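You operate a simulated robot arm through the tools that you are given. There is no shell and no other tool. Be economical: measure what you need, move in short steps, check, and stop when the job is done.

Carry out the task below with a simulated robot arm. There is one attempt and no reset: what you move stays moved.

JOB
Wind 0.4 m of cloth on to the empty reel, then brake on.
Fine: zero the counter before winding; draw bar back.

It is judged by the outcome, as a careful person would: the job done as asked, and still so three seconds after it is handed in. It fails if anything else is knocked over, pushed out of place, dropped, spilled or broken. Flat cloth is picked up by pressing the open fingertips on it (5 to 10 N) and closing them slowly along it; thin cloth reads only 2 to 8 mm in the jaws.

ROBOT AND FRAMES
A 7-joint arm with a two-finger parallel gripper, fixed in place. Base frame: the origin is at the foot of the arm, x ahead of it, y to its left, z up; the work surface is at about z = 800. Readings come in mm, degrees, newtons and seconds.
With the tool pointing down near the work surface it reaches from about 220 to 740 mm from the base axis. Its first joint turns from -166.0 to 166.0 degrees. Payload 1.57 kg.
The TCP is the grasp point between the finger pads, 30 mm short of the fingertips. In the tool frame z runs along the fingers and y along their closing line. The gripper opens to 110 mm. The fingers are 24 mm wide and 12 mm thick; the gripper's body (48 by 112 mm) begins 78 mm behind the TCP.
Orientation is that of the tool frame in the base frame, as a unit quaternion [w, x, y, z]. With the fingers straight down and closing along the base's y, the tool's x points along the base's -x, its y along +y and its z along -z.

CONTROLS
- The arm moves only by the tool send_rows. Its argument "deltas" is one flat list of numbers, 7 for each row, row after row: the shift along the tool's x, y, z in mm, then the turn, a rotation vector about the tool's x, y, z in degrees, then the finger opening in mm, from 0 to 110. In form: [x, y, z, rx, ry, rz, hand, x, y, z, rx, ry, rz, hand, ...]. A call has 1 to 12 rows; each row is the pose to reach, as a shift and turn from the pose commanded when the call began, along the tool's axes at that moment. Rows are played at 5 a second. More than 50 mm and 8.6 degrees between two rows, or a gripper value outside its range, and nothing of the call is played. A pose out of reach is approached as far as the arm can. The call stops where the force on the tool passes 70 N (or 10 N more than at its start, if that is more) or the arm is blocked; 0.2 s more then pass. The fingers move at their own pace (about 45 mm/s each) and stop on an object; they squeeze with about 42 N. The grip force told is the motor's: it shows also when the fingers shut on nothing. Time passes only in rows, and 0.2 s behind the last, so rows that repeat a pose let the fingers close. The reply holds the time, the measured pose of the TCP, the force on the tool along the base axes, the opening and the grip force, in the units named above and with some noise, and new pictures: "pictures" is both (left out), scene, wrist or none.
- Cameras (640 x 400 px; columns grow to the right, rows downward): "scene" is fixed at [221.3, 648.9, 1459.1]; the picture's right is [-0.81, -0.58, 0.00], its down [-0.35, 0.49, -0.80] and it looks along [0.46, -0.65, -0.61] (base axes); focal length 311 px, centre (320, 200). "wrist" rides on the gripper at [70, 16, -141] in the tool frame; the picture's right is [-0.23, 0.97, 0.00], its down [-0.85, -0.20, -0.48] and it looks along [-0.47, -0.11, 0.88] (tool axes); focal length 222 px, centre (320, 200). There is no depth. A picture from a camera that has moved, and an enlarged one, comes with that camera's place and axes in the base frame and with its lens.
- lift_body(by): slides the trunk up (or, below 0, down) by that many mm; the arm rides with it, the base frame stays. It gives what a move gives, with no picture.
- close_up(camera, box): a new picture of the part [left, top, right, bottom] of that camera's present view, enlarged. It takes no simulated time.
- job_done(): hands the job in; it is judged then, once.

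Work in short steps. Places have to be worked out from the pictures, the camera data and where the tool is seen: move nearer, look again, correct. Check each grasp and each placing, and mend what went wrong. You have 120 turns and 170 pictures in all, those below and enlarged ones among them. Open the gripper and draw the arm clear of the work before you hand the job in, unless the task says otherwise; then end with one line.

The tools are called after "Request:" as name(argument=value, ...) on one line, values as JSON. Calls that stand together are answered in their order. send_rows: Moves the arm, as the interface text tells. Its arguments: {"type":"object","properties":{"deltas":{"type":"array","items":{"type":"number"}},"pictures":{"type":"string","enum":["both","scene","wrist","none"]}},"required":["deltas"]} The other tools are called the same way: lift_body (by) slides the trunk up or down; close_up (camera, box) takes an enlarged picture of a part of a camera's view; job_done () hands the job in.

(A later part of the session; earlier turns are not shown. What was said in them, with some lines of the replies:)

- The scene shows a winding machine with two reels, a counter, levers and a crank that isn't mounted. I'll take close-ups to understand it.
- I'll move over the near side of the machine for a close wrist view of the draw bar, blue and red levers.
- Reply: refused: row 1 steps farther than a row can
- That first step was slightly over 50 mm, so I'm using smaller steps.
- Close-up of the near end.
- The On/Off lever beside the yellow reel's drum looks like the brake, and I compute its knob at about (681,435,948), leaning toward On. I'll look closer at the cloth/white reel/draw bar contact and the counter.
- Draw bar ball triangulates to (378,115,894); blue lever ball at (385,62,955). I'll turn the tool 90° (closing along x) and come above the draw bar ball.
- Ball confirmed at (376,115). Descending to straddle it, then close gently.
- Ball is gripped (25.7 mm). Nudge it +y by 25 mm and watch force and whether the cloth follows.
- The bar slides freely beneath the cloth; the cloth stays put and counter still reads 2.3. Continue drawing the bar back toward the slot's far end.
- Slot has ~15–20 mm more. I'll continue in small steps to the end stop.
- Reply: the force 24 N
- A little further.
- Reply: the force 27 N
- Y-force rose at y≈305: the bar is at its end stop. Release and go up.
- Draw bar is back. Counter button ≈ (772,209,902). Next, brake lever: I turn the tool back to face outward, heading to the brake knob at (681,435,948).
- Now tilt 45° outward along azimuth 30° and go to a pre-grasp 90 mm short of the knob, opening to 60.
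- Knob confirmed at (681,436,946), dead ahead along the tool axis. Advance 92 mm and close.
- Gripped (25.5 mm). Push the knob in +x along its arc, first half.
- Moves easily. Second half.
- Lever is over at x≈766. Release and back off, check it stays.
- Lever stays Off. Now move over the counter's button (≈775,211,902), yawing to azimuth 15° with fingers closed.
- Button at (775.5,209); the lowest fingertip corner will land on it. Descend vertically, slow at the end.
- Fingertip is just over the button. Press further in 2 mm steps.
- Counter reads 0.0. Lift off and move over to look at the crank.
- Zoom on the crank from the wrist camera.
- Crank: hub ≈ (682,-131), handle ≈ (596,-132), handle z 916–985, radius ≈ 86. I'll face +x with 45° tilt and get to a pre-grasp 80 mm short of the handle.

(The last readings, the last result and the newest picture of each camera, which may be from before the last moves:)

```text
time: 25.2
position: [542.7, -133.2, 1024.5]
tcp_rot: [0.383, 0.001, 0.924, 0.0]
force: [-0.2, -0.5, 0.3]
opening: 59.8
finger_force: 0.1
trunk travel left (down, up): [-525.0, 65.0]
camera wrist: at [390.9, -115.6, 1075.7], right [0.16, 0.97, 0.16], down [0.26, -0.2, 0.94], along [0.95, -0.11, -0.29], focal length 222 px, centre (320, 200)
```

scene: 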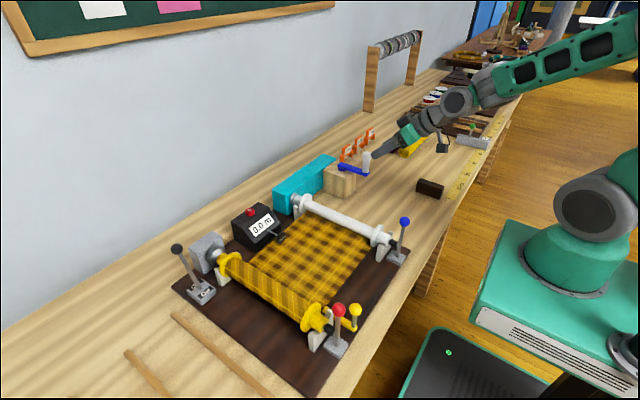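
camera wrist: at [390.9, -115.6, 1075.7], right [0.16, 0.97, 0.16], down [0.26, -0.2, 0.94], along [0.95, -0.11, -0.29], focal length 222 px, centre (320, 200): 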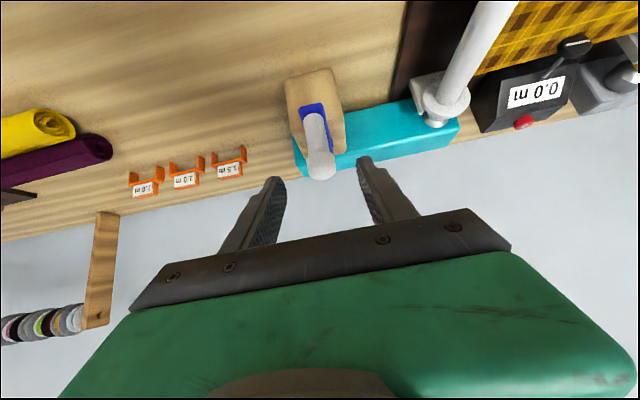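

Handle dead ahead. Advance and grip.

Request:
send_rows(deltas=[1, 0, 26, 0, 0, 0, 60, 2, 0, 52, 0, 0, 0, 60, 2.8, 0, 77.8, 0, 0, 0, 60, 2.8, 0, 77.8, 0, 0, 0, 25, 2.8, 0, 77.8, 0, 0, 0, 20, 2.8, 0, 77.8, 0, 0, 0, 20])

Request:
close_up(camera="scene", box=[310, 120, 410, 200])

```text
time: 26.6
position: [593.4, -132.6, 968.4]
tcp_rot: [0.382, 0.0, 0.924, -0.001]
force: [1.6, 0.4, -0.4]
opening: 28.6
finger_force: 22.0
trunk travel left (down, up): [-525.0, 65.0]
camera wrist: at [443.7, -116.0, 1018.8], right [0.16, 0.97, 0.16], down [0.27, -0.2, 0.94], along [0.95, -0.11, -0.29], focal length 222 px, centre (320, 200)
```

scene: 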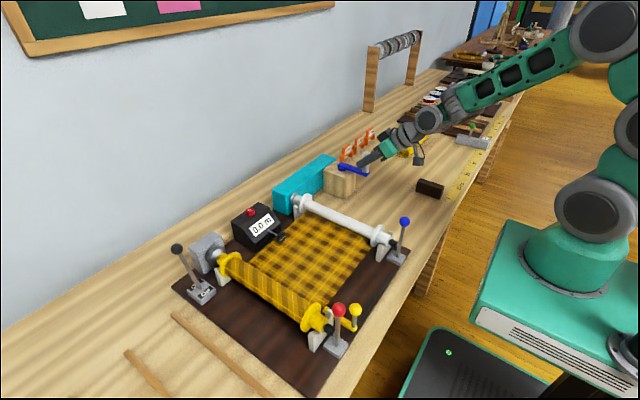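
wrist: 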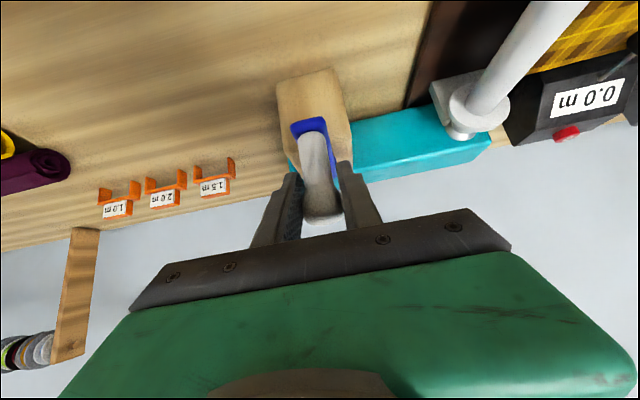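

```text
5.00 times, centred on (360, 160) of scene
camera zoom: at [221.3, 648.9, 1459.1], right [-0.81, -0.58, 0.0], down [-0.35, 0.49, -0.8], along [0.46, -0.65, -0.61], focal length 1555 px, centre (120, 400)
```

zoom: 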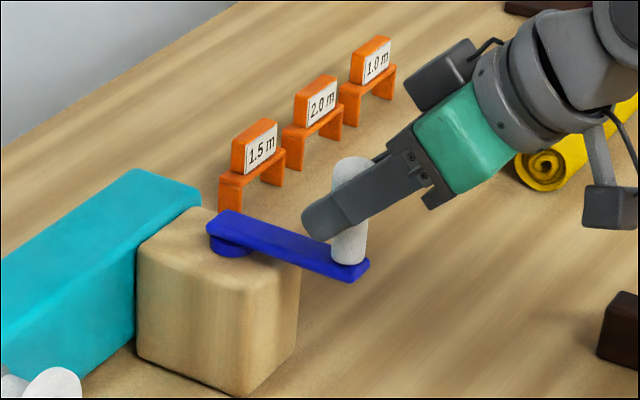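

Handle gripped (28.6 mm). Test clockwise (from above) by 45° while watching the force and counter.

Request:
send_rows(deltas=[-2.1, 22.3, 2.1, 0, 0, 0, 20, -8.1, 43, 8.1, 0, 0, 0, 20, -17.8, 60.8, 17.8, 0, 0, 0, 20], pictures="wrist")

Request:
close_up(camera="scene", box=[230, 140, 410, 290])

```text
time: 27.4
position: [619.1, -70.1, 967.2]
tcp_rot: [0.382, 0.0, 0.924, 0.0]
force: [5.1, -2.5, -10.3]
opening: 28.5
finger_force: 38.5
trunk travel left (down, up): [-525.0, 65.0]
camera wrist: at [469.7, -54.4, 1019.6], right [0.16, 0.97, 0.16], down [0.27, -0.2, 0.94], along [0.95, -0.11, -0.29], focal length 222 px, centre (320, 200)
```

wrist: 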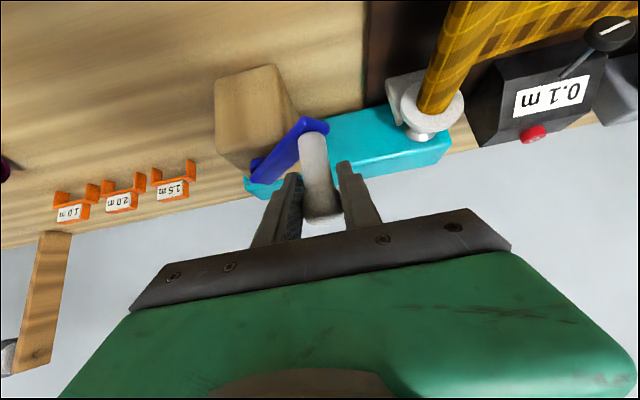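

```text
2.67 times, centred on (320, 215) of scene
camera zoom: at [221.3, 648.9, 1459.1], right [-0.81, -0.58, 0.0], down [-0.35, 0.49, -0.8], along [0.46, -0.65, -0.61], focal length 829 px, centre (320, 160)
```

zoom: 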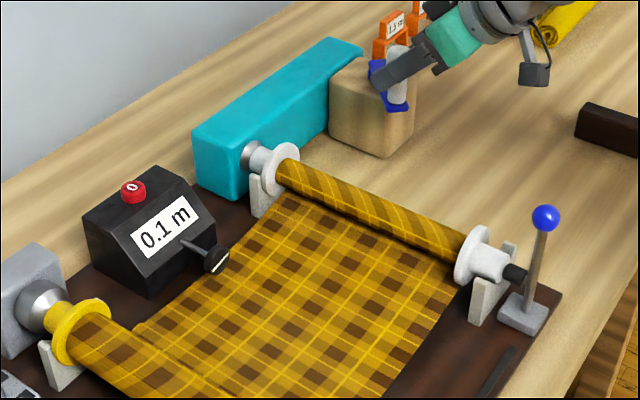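

Clockwise winds the cloth on: counter 0.1 already after 45°. Proceed in 10° increments, tracking display transitions.

Request:
send_rows(deltas=[-4, 5, 4, 0, 0, 0, 20, -8.1, 9.6, 8.1, 0, 0, 0, 20], pictures="none")

Request:
close_up(camera="scene", box=[230, 190, 310, 250])

```text
time: 28.0
position: [629.7, -62.3, 965.9]
tcp_rot: [0.382, 0.0, 0.924, 0.001]
force: [1.1, -1.0, -10.3]
opening: 28.3
finger_force: 39.2
trunk travel left (down, up): [-525.0, 65.0]
```

```text
6.67 times, centred on (270, 220) of scene
camera zoom: at [221.3, 648.9, 1459.1], right [-0.81, -0.58, 0.0], down [-0.35, 0.49, -0.8], along [0.46, -0.65, -0.61], focal length 2074 px, centre (653, 67)
```

zoom: 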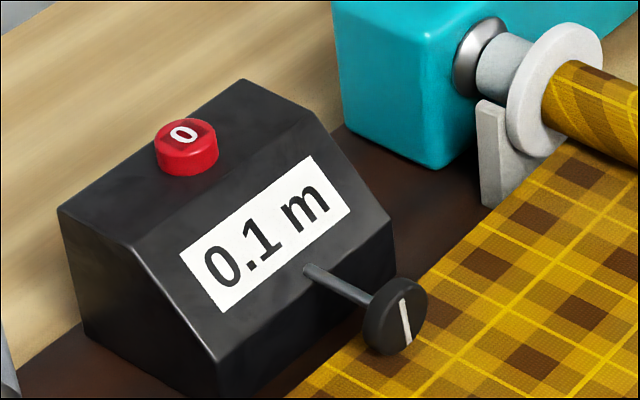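

Still 0.1 at 55°. Next 10°.

Request:
send_rows(deltas=[-4.5, 4, 4.5, 0, 0, 0, 20, -9.2, 7.5, 9.2, 0, 0, 0, 20], pictures="none")

Request:
close_up(camera="scene", box=[230, 190, 310, 250])

```text
time: 28.6
position: [643.5, -54.3, 966.2]
tcp_rot: [0.383, -0.001, 0.924, 0.0]
force: [0.0, 2.0, -10.1]
opening: 28.3
finger_force: 38.7
trunk travel left (down, up): [-525.0, 65.0]
```

```text
6.67 times, centred on (270, 220) of scene
camera zoom: at [221.3, 648.9, 1459.1], right [-0.81, -0.58, 0.0], down [-0.35, 0.49, -0.8], along [0.46, -0.65, -0.61], focal length 2074 px, centre (653, 67)
```

zoom: 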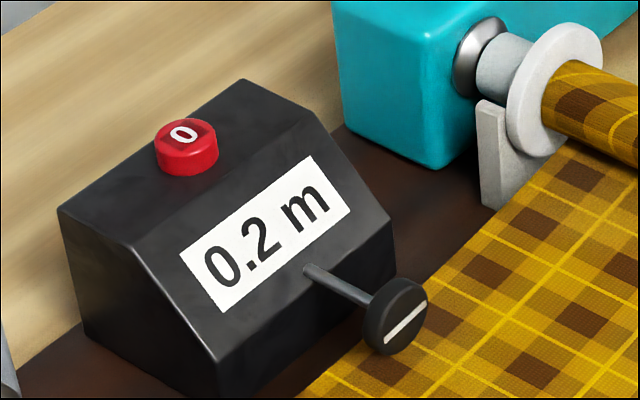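

0.2 appeared between 55° and 65°. Go on to 85° then check.

Request:
send_rows(deltas=[-9.9, 5.2, 9.9, 0, 0, 0, 20, -20.4, 7.8, 20.4, 0, 0, 0, 20], pictures="none")

Request:
close_up(camera="scene", box=[230, 190, 310, 250])

```text
time: 29.2
position: [672.2, -46.5, 966.6]
tcp_rot: [0.382, 0.0, 0.924, -0.001]
force: [1.0, -2.2, -16.0]
opening: 28.4
finger_force: 37.8
trunk travel left (down, up): [-525.0, 65.0]
```

```text
6.67 times, centred on (270, 220) of scene
camera zoom: at [221.3, 648.9, 1459.1], right [-0.81, -0.58, 0.0], down [-0.35, 0.49, -0.8], along [0.46, -0.65, -0.61], focal length 2074 px, centre (653, 67)
```

zoom: 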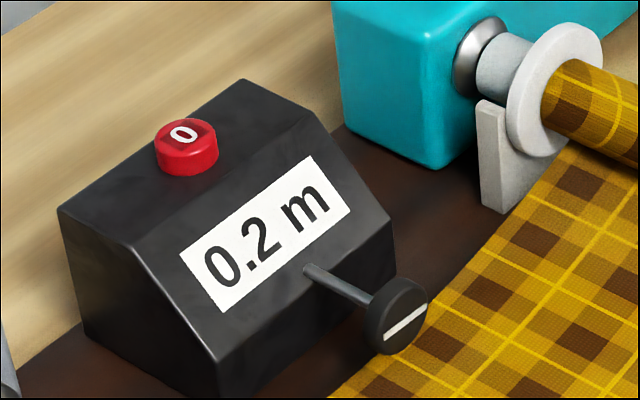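

Still 0.2 at 85°. Next 10°.

Request:
send_rows(deltas=[-5.3, 0.2, 5.3, 0, 0, 0, 20, -10.6, 0, 10.6, 0, 0, 0, 20], pictures="none")

Request:
close_up(camera="scene", box=[230, 190, 310, 250])

```text
time: 29.8
position: [687.0, -47.3, 966.9]
tcp_rot: [0.38, 0.0, 0.925, 0.0]
force: [1.6, 1.0, -19.3]
opening: 28.3
finger_force: 38.2
trunk travel left (down, up): [-525.0, 65.0]
```

```text
6.67 times, centred on (270, 220) of scene
camera zoom: at [221.3, 648.9, 1459.1], right [-0.81, -0.58, 0.0], down [-0.35, 0.49, -0.8], along [0.46, -0.65, -0.61], focal length 2074 px, centre (653, 67)
```

zoom: 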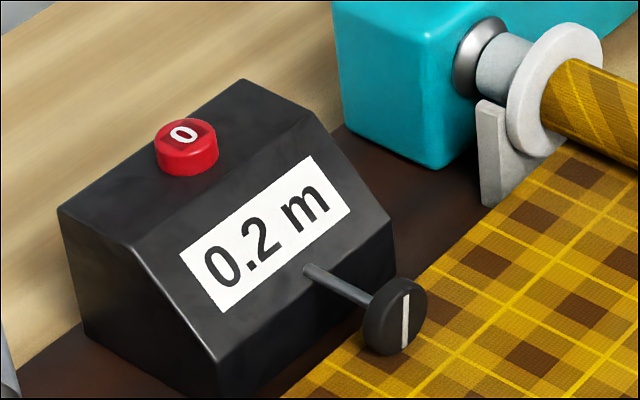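

Next 10° (to 105°).

Request:
send_rows(deltas=[-5.2, -1, 5.2, 0, 0, 0, 20, -10.5, -2.6, 10.5, 0, 0, 0, 20], pictures="none")

Request:
close_up(camera="scene", box=[230, 190, 310, 250])

```text
time: 30.4
position: [702.1, -49.6, 966.8]
tcp_rot: [0.382, -0.001, 0.924, 0.001]
force: [0.7, 0.9, -20.1]
opening: 28.4
finger_force: 38.6
trunk travel left (down, up): [-525.0, 65.0]
```

```text
6.67 times, centred on (270, 220) of scene
camera zoom: at [221.3, 648.9, 1459.1], right [-0.81, -0.58, 0.0], down [-0.35, 0.49, -0.8], along [0.46, -0.65, -0.61], focal length 2074 px, centre (653, 67)
```

zoom: 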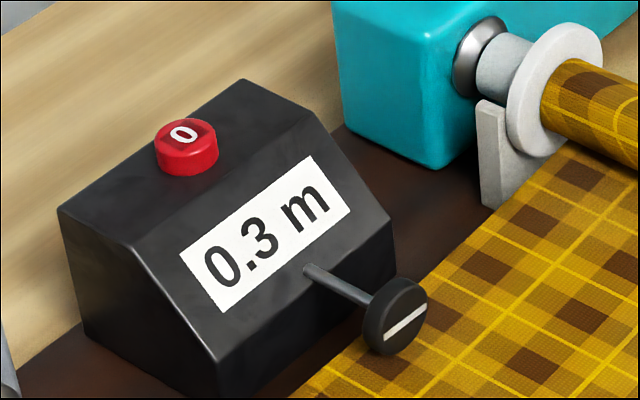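

0.3 between 95° and 105°: display rounds, ~0.1 m per 40°. So true 0.4 at about 160°. Continue to 135°.

Request:
send_rows(deltas=[-9.9, -5.2, 9.9, 0, 0, 0, 20, -19.1, -12.7, 19.1, 0, 0, 0, 20, -27.2, -22.3, 27.2, 0, 0, 0, 20], pictures="wrist")

Request:
close_up(camera="scene", box=[230, 190, 310, 250])

```text
time: 31.2
position: [742.0, -73.0, 967.7]
tcp_rot: [0.383, 0.001, 0.924, -0.001]
force: [3.5, 0.2, -13.7]
opening: 28.4
finger_force: 38.6
trunk travel left (down, up): [-525.0, 65.0]
camera wrist: at [592.5, -57.0, 1019.0], right [0.16, 0.97, 0.16], down [0.26, -0.2, 0.94], along [0.95, -0.11, -0.29], focal length 222 px, centre (320, 200)
```

wrist: 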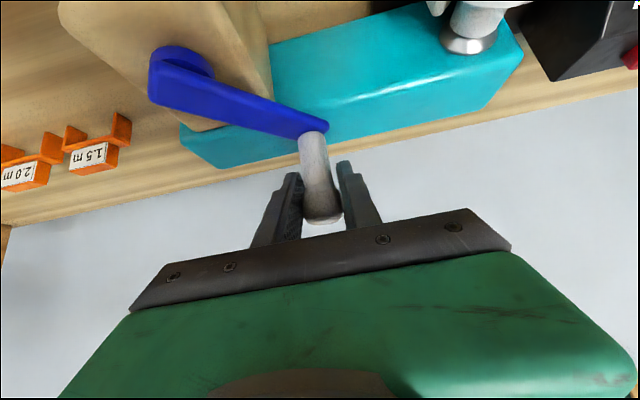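

```text
6.67 times, centred on (270, 220) of scene
camera zoom: at [221.3, 648.9, 1459.1], right [-0.81, -0.58, 0.0], down [-0.35, 0.49, -0.8], along [0.46, -0.65, -0.61], focal length 2074 px, centre (653, 67)
```

zoom: 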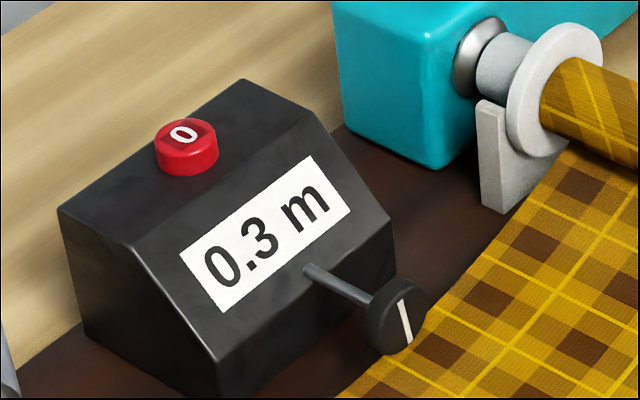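

Next 10° to 145°.

Request:
send_rows(deltas=[-3.6, -5.6, 3.6, 0, 0, 0, 20, -6.8, -11.5, 6.8, 0, 0, 0, 20], pictures="none")

Request:
close_up(camera="scene", box=[230, 190, 310, 250])

```text
time: 31.8
position: [750.3, -83.9, 966.5]
tcp_rot: [0.384, 0.0, 0.923, 0.0]
force: [2.8, 0.3, -10.2]
opening: 28.3
finger_force: 39.2
trunk travel left (down, up): [-525.0, 65.0]
```

```text
6.67 times, centred on (270, 220) of scene
camera zoom: at [221.3, 648.9, 1459.1], right [-0.81, -0.58, 0.0], down [-0.35, 0.49, -0.8], along [0.46, -0.65, -0.61], focal length 2074 px, centre (653, 67)
```

zoom: 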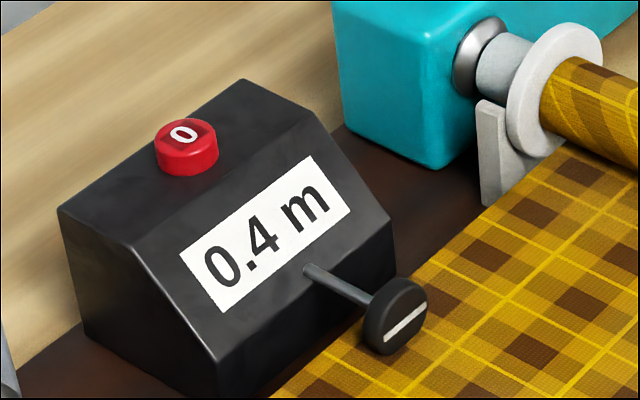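

0.4 flipped at ~140°, so exact 0.4 is at ≈160°. Turn another 15°.

Request:
send_rows(deltas=[-4, -9.8, 4, 0, 0, 0, 20, -7.4, -19.9, 7.4, 0, 0, 0, 20, -7.4, -19.9, 7.4, 0, 0, 0, 20], pictures="none")

Request:
close_up(camera="scene", box=[230, 190, 310, 250])

```text
time: 32.6
position: [760.5, -101.6, 967.2]
tcp_rot: [0.384, 0.0, 0.924, 0.0]
force: [-4.0, -0.8, -8.1]
opening: 28.1
finger_force: 38.5
trunk travel left (down, up): [-525.0, 65.0]
```

```text
6.67 times, centred on (270, 220) of scene
camera zoom: at [221.3, 648.9, 1459.1], right [-0.81, -0.58, 0.0], down [-0.35, 0.49, -0.8], along [0.46, -0.65, -0.61], focal length 2074 px, centre (653, 67)
```

zoom: 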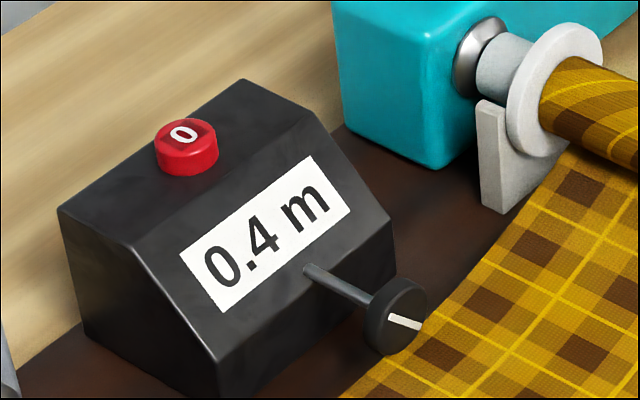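

Counter 0.4 at ≈160°. Release the handle gently and back off.

Request:
send_rows(deltas=[0, 0, 0, 0, 0, 0, 35, 0, 0, 0, 0, 0, 0, 55, 0, 0, 0, 0, 0, 0, 60, 0, 0, -35, 0, 0, 0, 60, 0, 0, -70, 0, 0, 0, 60, 0, 0, -110, 0, 0, 0, 60], pictures="scene")

Request:
close_up(camera="scene", box=[220, 140, 400, 260])

```text
time: 34.0
position: [681.0, -101.9, 1044.5]
tcp_rot: [0.382, 0.0, 0.924, 0.0]
force: [0.3, -1.1, -0.3]
opening: 59.9
finger_force: 0.1
trunk travel left (down, up): [-525.0, 65.0]
```

scene: 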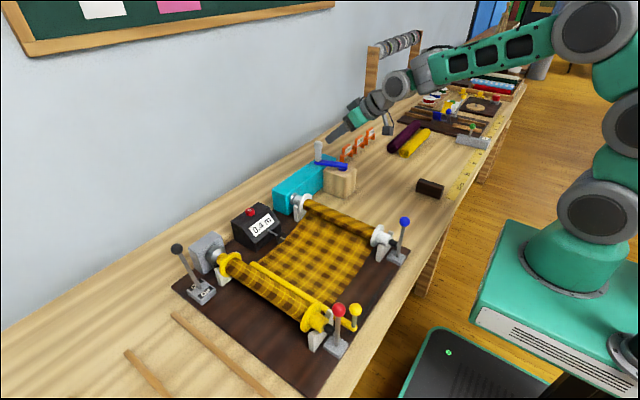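

```text
3.33 times, centred on (310, 200) of scene
camera zoom: at [221.3, 648.9, 1459.1], right [-0.81, -0.58, 0.0], down [-0.35, 0.49, -0.8], along [0.46, -0.65, -0.61], focal length 1037 px, centre (353, 200)
```

zoom: 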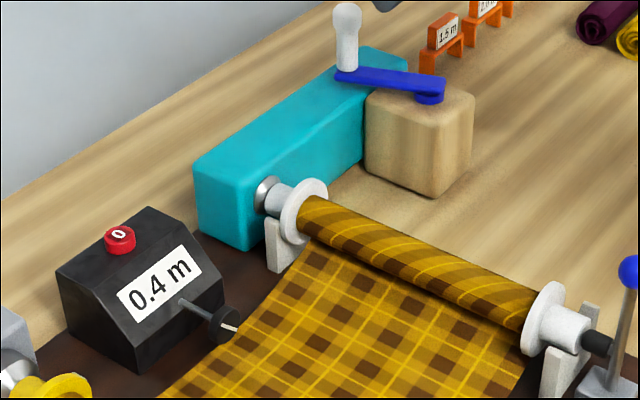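

Cloth is wound, counter holds 0.4. Now go back to the brake lever's pre-grasp (knob at 766,437,946), yawing 30°.

Request:
send_rows(deltas=[0.3, 45.5, 0, -1.9, 0, -1.9, 60, 0.5, 91, 0, -3.9, 0, -3.9, 60, 0.8, 136.5, 0, -5.8, 0, -5.8, 60, 1, 182, 0, -7.7, 0, -7.7, 60, 1.3, 227.5, 5, -9.6, 0, -9.6, 60, 1.5, 273, 10, -11.6, 0, -11.6, 60, 1.8, 318.5, 15, -13.5, 0, -13.5, 60, 2, 364, 20, -15.4, 0, -15.4, 60, 2.3, 409.5, 27, -17.3, 0, -17.3, 60, 2.5, 455, 34, -19.3, 0, -19.3, 60, 2.8, 501, 41, -21.2, 0, -21.2, 60])

Request:
close_up(camera="scene", box=[180, 220, 380, 370])

```text
time: 36.4
position: [711.3, 399.4, 1016.3]
tcp_rot: [0.369, -0.24, 0.892, 0.1]
force: [0.2, -0.3, -0.6]
opening: 59.8
finger_force: 0.0
trunk travel left (down, up): [-525.0, 65.0]
camera wrist: at [573.2, 338.9, 1068.3], right [-0.35, 0.92, 0.16], down [0.33, -0.04, 0.94], along [0.88, 0.38, -0.29], focal length 222 px, centre (320, 200)
```

scene: 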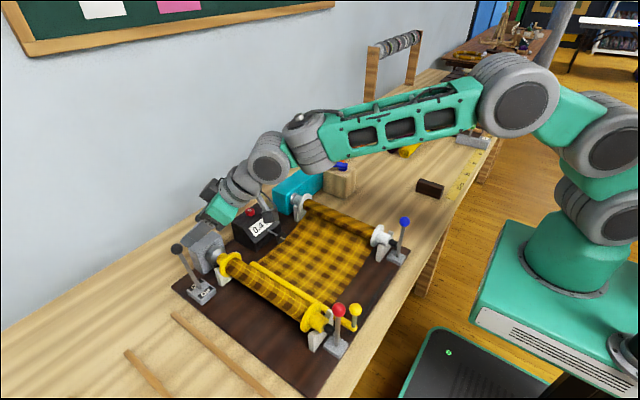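
wrist: 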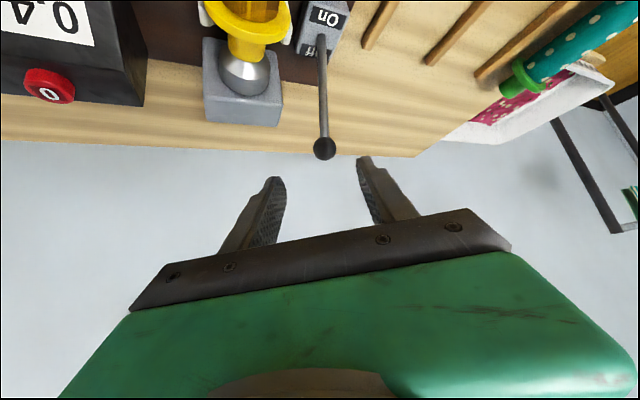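

```text
2.67 times, centred on (280, 295) of scene
camera zoom: at [221.3, 648.9, 1459.1], right [-0.81, -0.58, 0.0], down [-0.35, 0.49, -0.8], along [0.46, -0.65, -0.61], focal length 829 px, centre (427, -53)
```

zoom: 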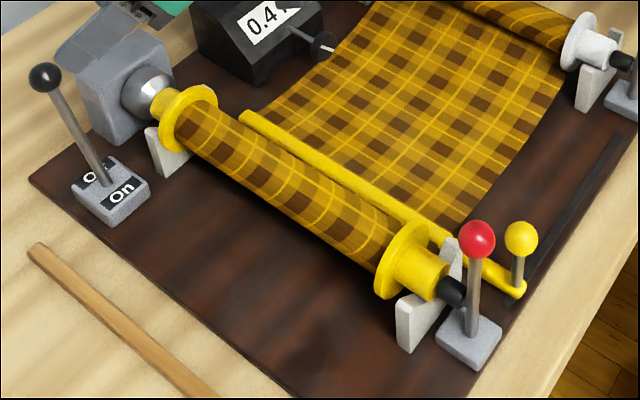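

Knob seen where expected. Advance with a small lateral correction and close.

Request:
send_rows(deltas=[0.8, 5.7, 32, 0, 0, 0, 60, 1.5, 5.7, 64, 0, 0, 0, 60, 2.3, 5.7, 96, 0, 0, 0, 60, 2.3, 5.7, 96, 0, 0, 0, 20, 2.3, 5.7, 96, 0, 0, 0, 15, 2.3, 5.7, 96, 0, 0, 0, 15], pictures="wrist")

```text
time: 37.8
position: [761.8, 436.3, 946.6]
tcp_rot: [0.369, -0.24, 0.892, 0.1]
force: [1.5, 1.2, -1.8]
opening: 25.6
finger_force: 19.9
trunk travel left (down, up): [-525.0, 65.0]
camera wrist: at [624.5, 375.7, 998.3], right [-0.35, 0.92, 0.16], down [0.33, -0.04, 0.94], along [0.88, 0.38, -0.29], focal length 222 px, centre (320, 200)
```

wrist: 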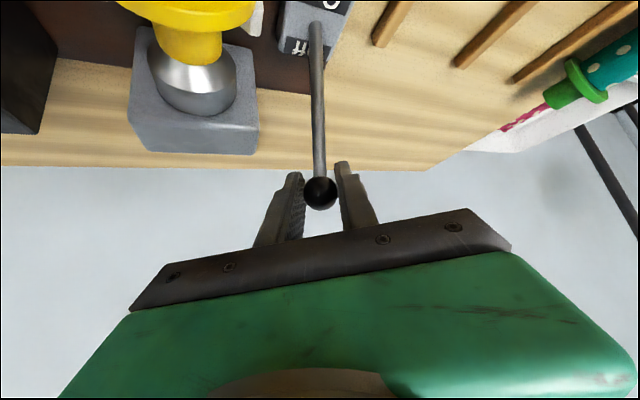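

Gripped. Pull the knob back along its arc to On.

Request:
send_rows(deltas=[6.5, 7, -10.7, 0, 0, 0, 15, 13.6, 14, -20.6, 0, 0, 0, 15, 21.5, 21, -29.9, 0, 0, 0, 15, 30.8, 28, -37.8, 0, 0, 0, 15, 40.7, 35, -44.9, 0, 0, 0, 15, 51.4, 42, -51.4, 0, 0, 0, 15], pictures="wrist")

```text
time: 39.2
position: [677.7, 435.2, 945.4]
tcp_rot: [0.369, -0.239, 0.892, 0.099]
force: [4.1, -10.5, 5.9]
opening: 25.4
finger_force: 36.5
trunk travel left (down, up): [-525.0, 65.0]
camera wrist: at [541.2, 374.6, 997.1], right [-0.35, 0.92, 0.16], down [0.33, -0.04, 0.94], along [0.88, 0.38, -0.29], focal length 222 px, centre (320, 200)
```

wrist: 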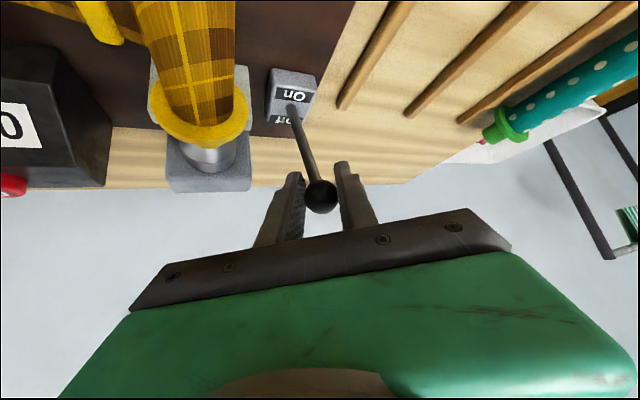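

Lever is back at its original On position (x≈678). Release and withdraw up and back.

Request:
send_rows(deltas=[0, 0, 0, 0, 0, 0, 45, 0, 0, 0, 0, 0, 0, 60, 0, 0, -45, 0, 0, 0, 60, 0, 0, -90, 0, 0, 0, 60, -20, 0, -130, 0, 0, 0, 60, -40, 0, -170, 0, 0, 0, 60, -40, 0, -215, 0, 0, 0, 60])

Request:
close_up(camera="scene", box=[160, 180, 420, 370])

Request:
close_up(camera="scene", box=[170, 190, 300, 310])

```text
time: 40.8
position: [570.6, 371.3, 1125.1]
tcp_rot: [0.369, -0.239, 0.893, 0.099]
force: [-0.4, 0.2, -0.2]
opening: 59.9
finger_force: 0.0
trunk travel left (down, up): [-525.0, 65.0]
camera wrist: at [433.5, 311.2, 1177.9], right [-0.35, 0.92, 0.16], down [0.33, -0.04, 0.94], along [0.88, 0.38, -0.29], focal length 222 px, centre (320, 200)
```

scene: 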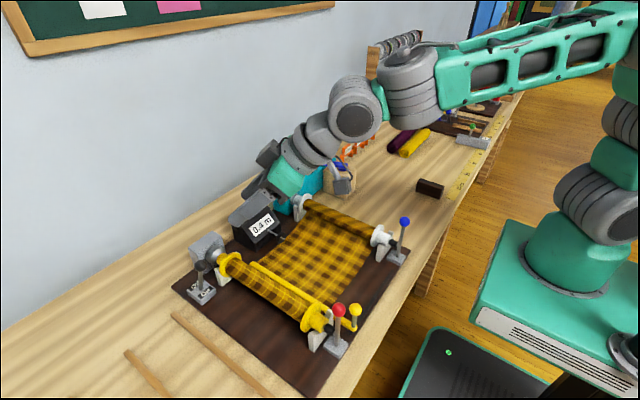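
wrist: 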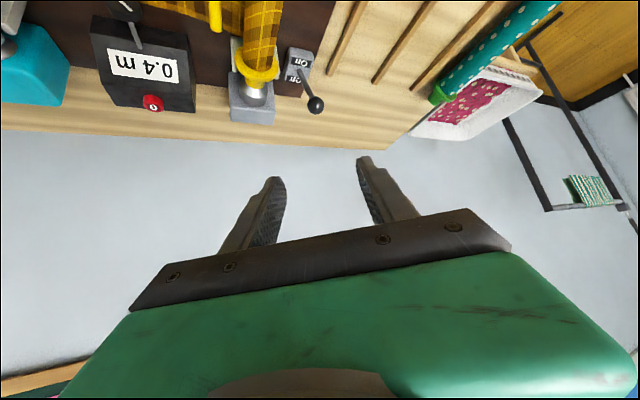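

```text
2.11 times, centred on (290, 275) of scene
camera zoom: at [221.3, 648.9, 1459.1], right [-0.81, -0.58, 0.0], down [-0.35, 0.49, -0.8], along [0.46, -0.65, -0.61], focal length 655 px, centre (383, 42)
```

zoom: 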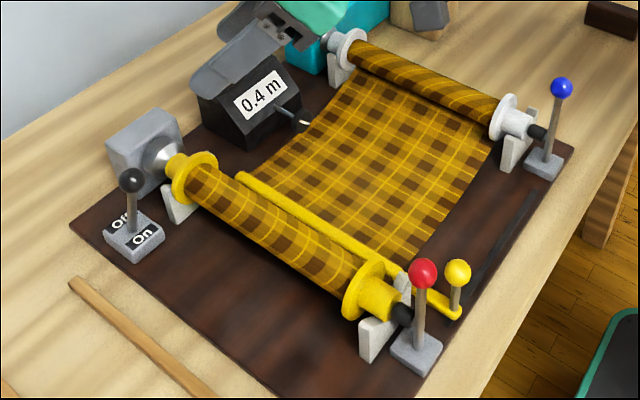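

```text
3.33 times, centred on (235, 250) of scene
camera zoom: at [221.3, 648.9, 1459.1], right [-0.81, -0.58, 0.0], down [-0.35, 0.49, -0.8], along [0.46, -0.65, -0.61], focal length 1037 px, centre (603, 33)
```

zoom: 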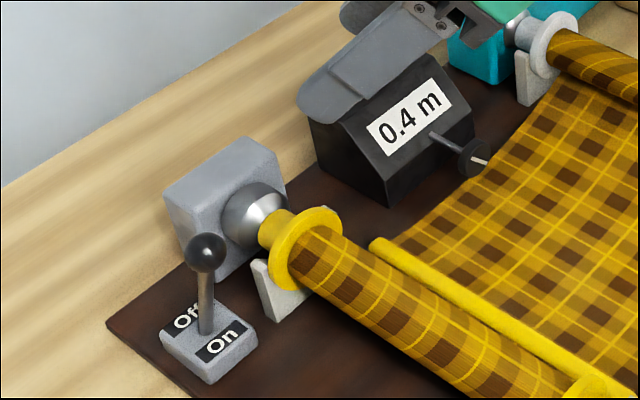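

The counter reads 0.4 m, the brake lever is at On, the draw bar is back and the arm is clear, so I'm handing in.

Request:
job_done()

```text
The job is handed in.
```

I wound 0.4 m of cloth onto the empty reel; I had zeroed the counter first, and it now reads 0.4 m. The draw bar is at its back stop, the brake lever is at On, and the arm is clear with the gripper open.
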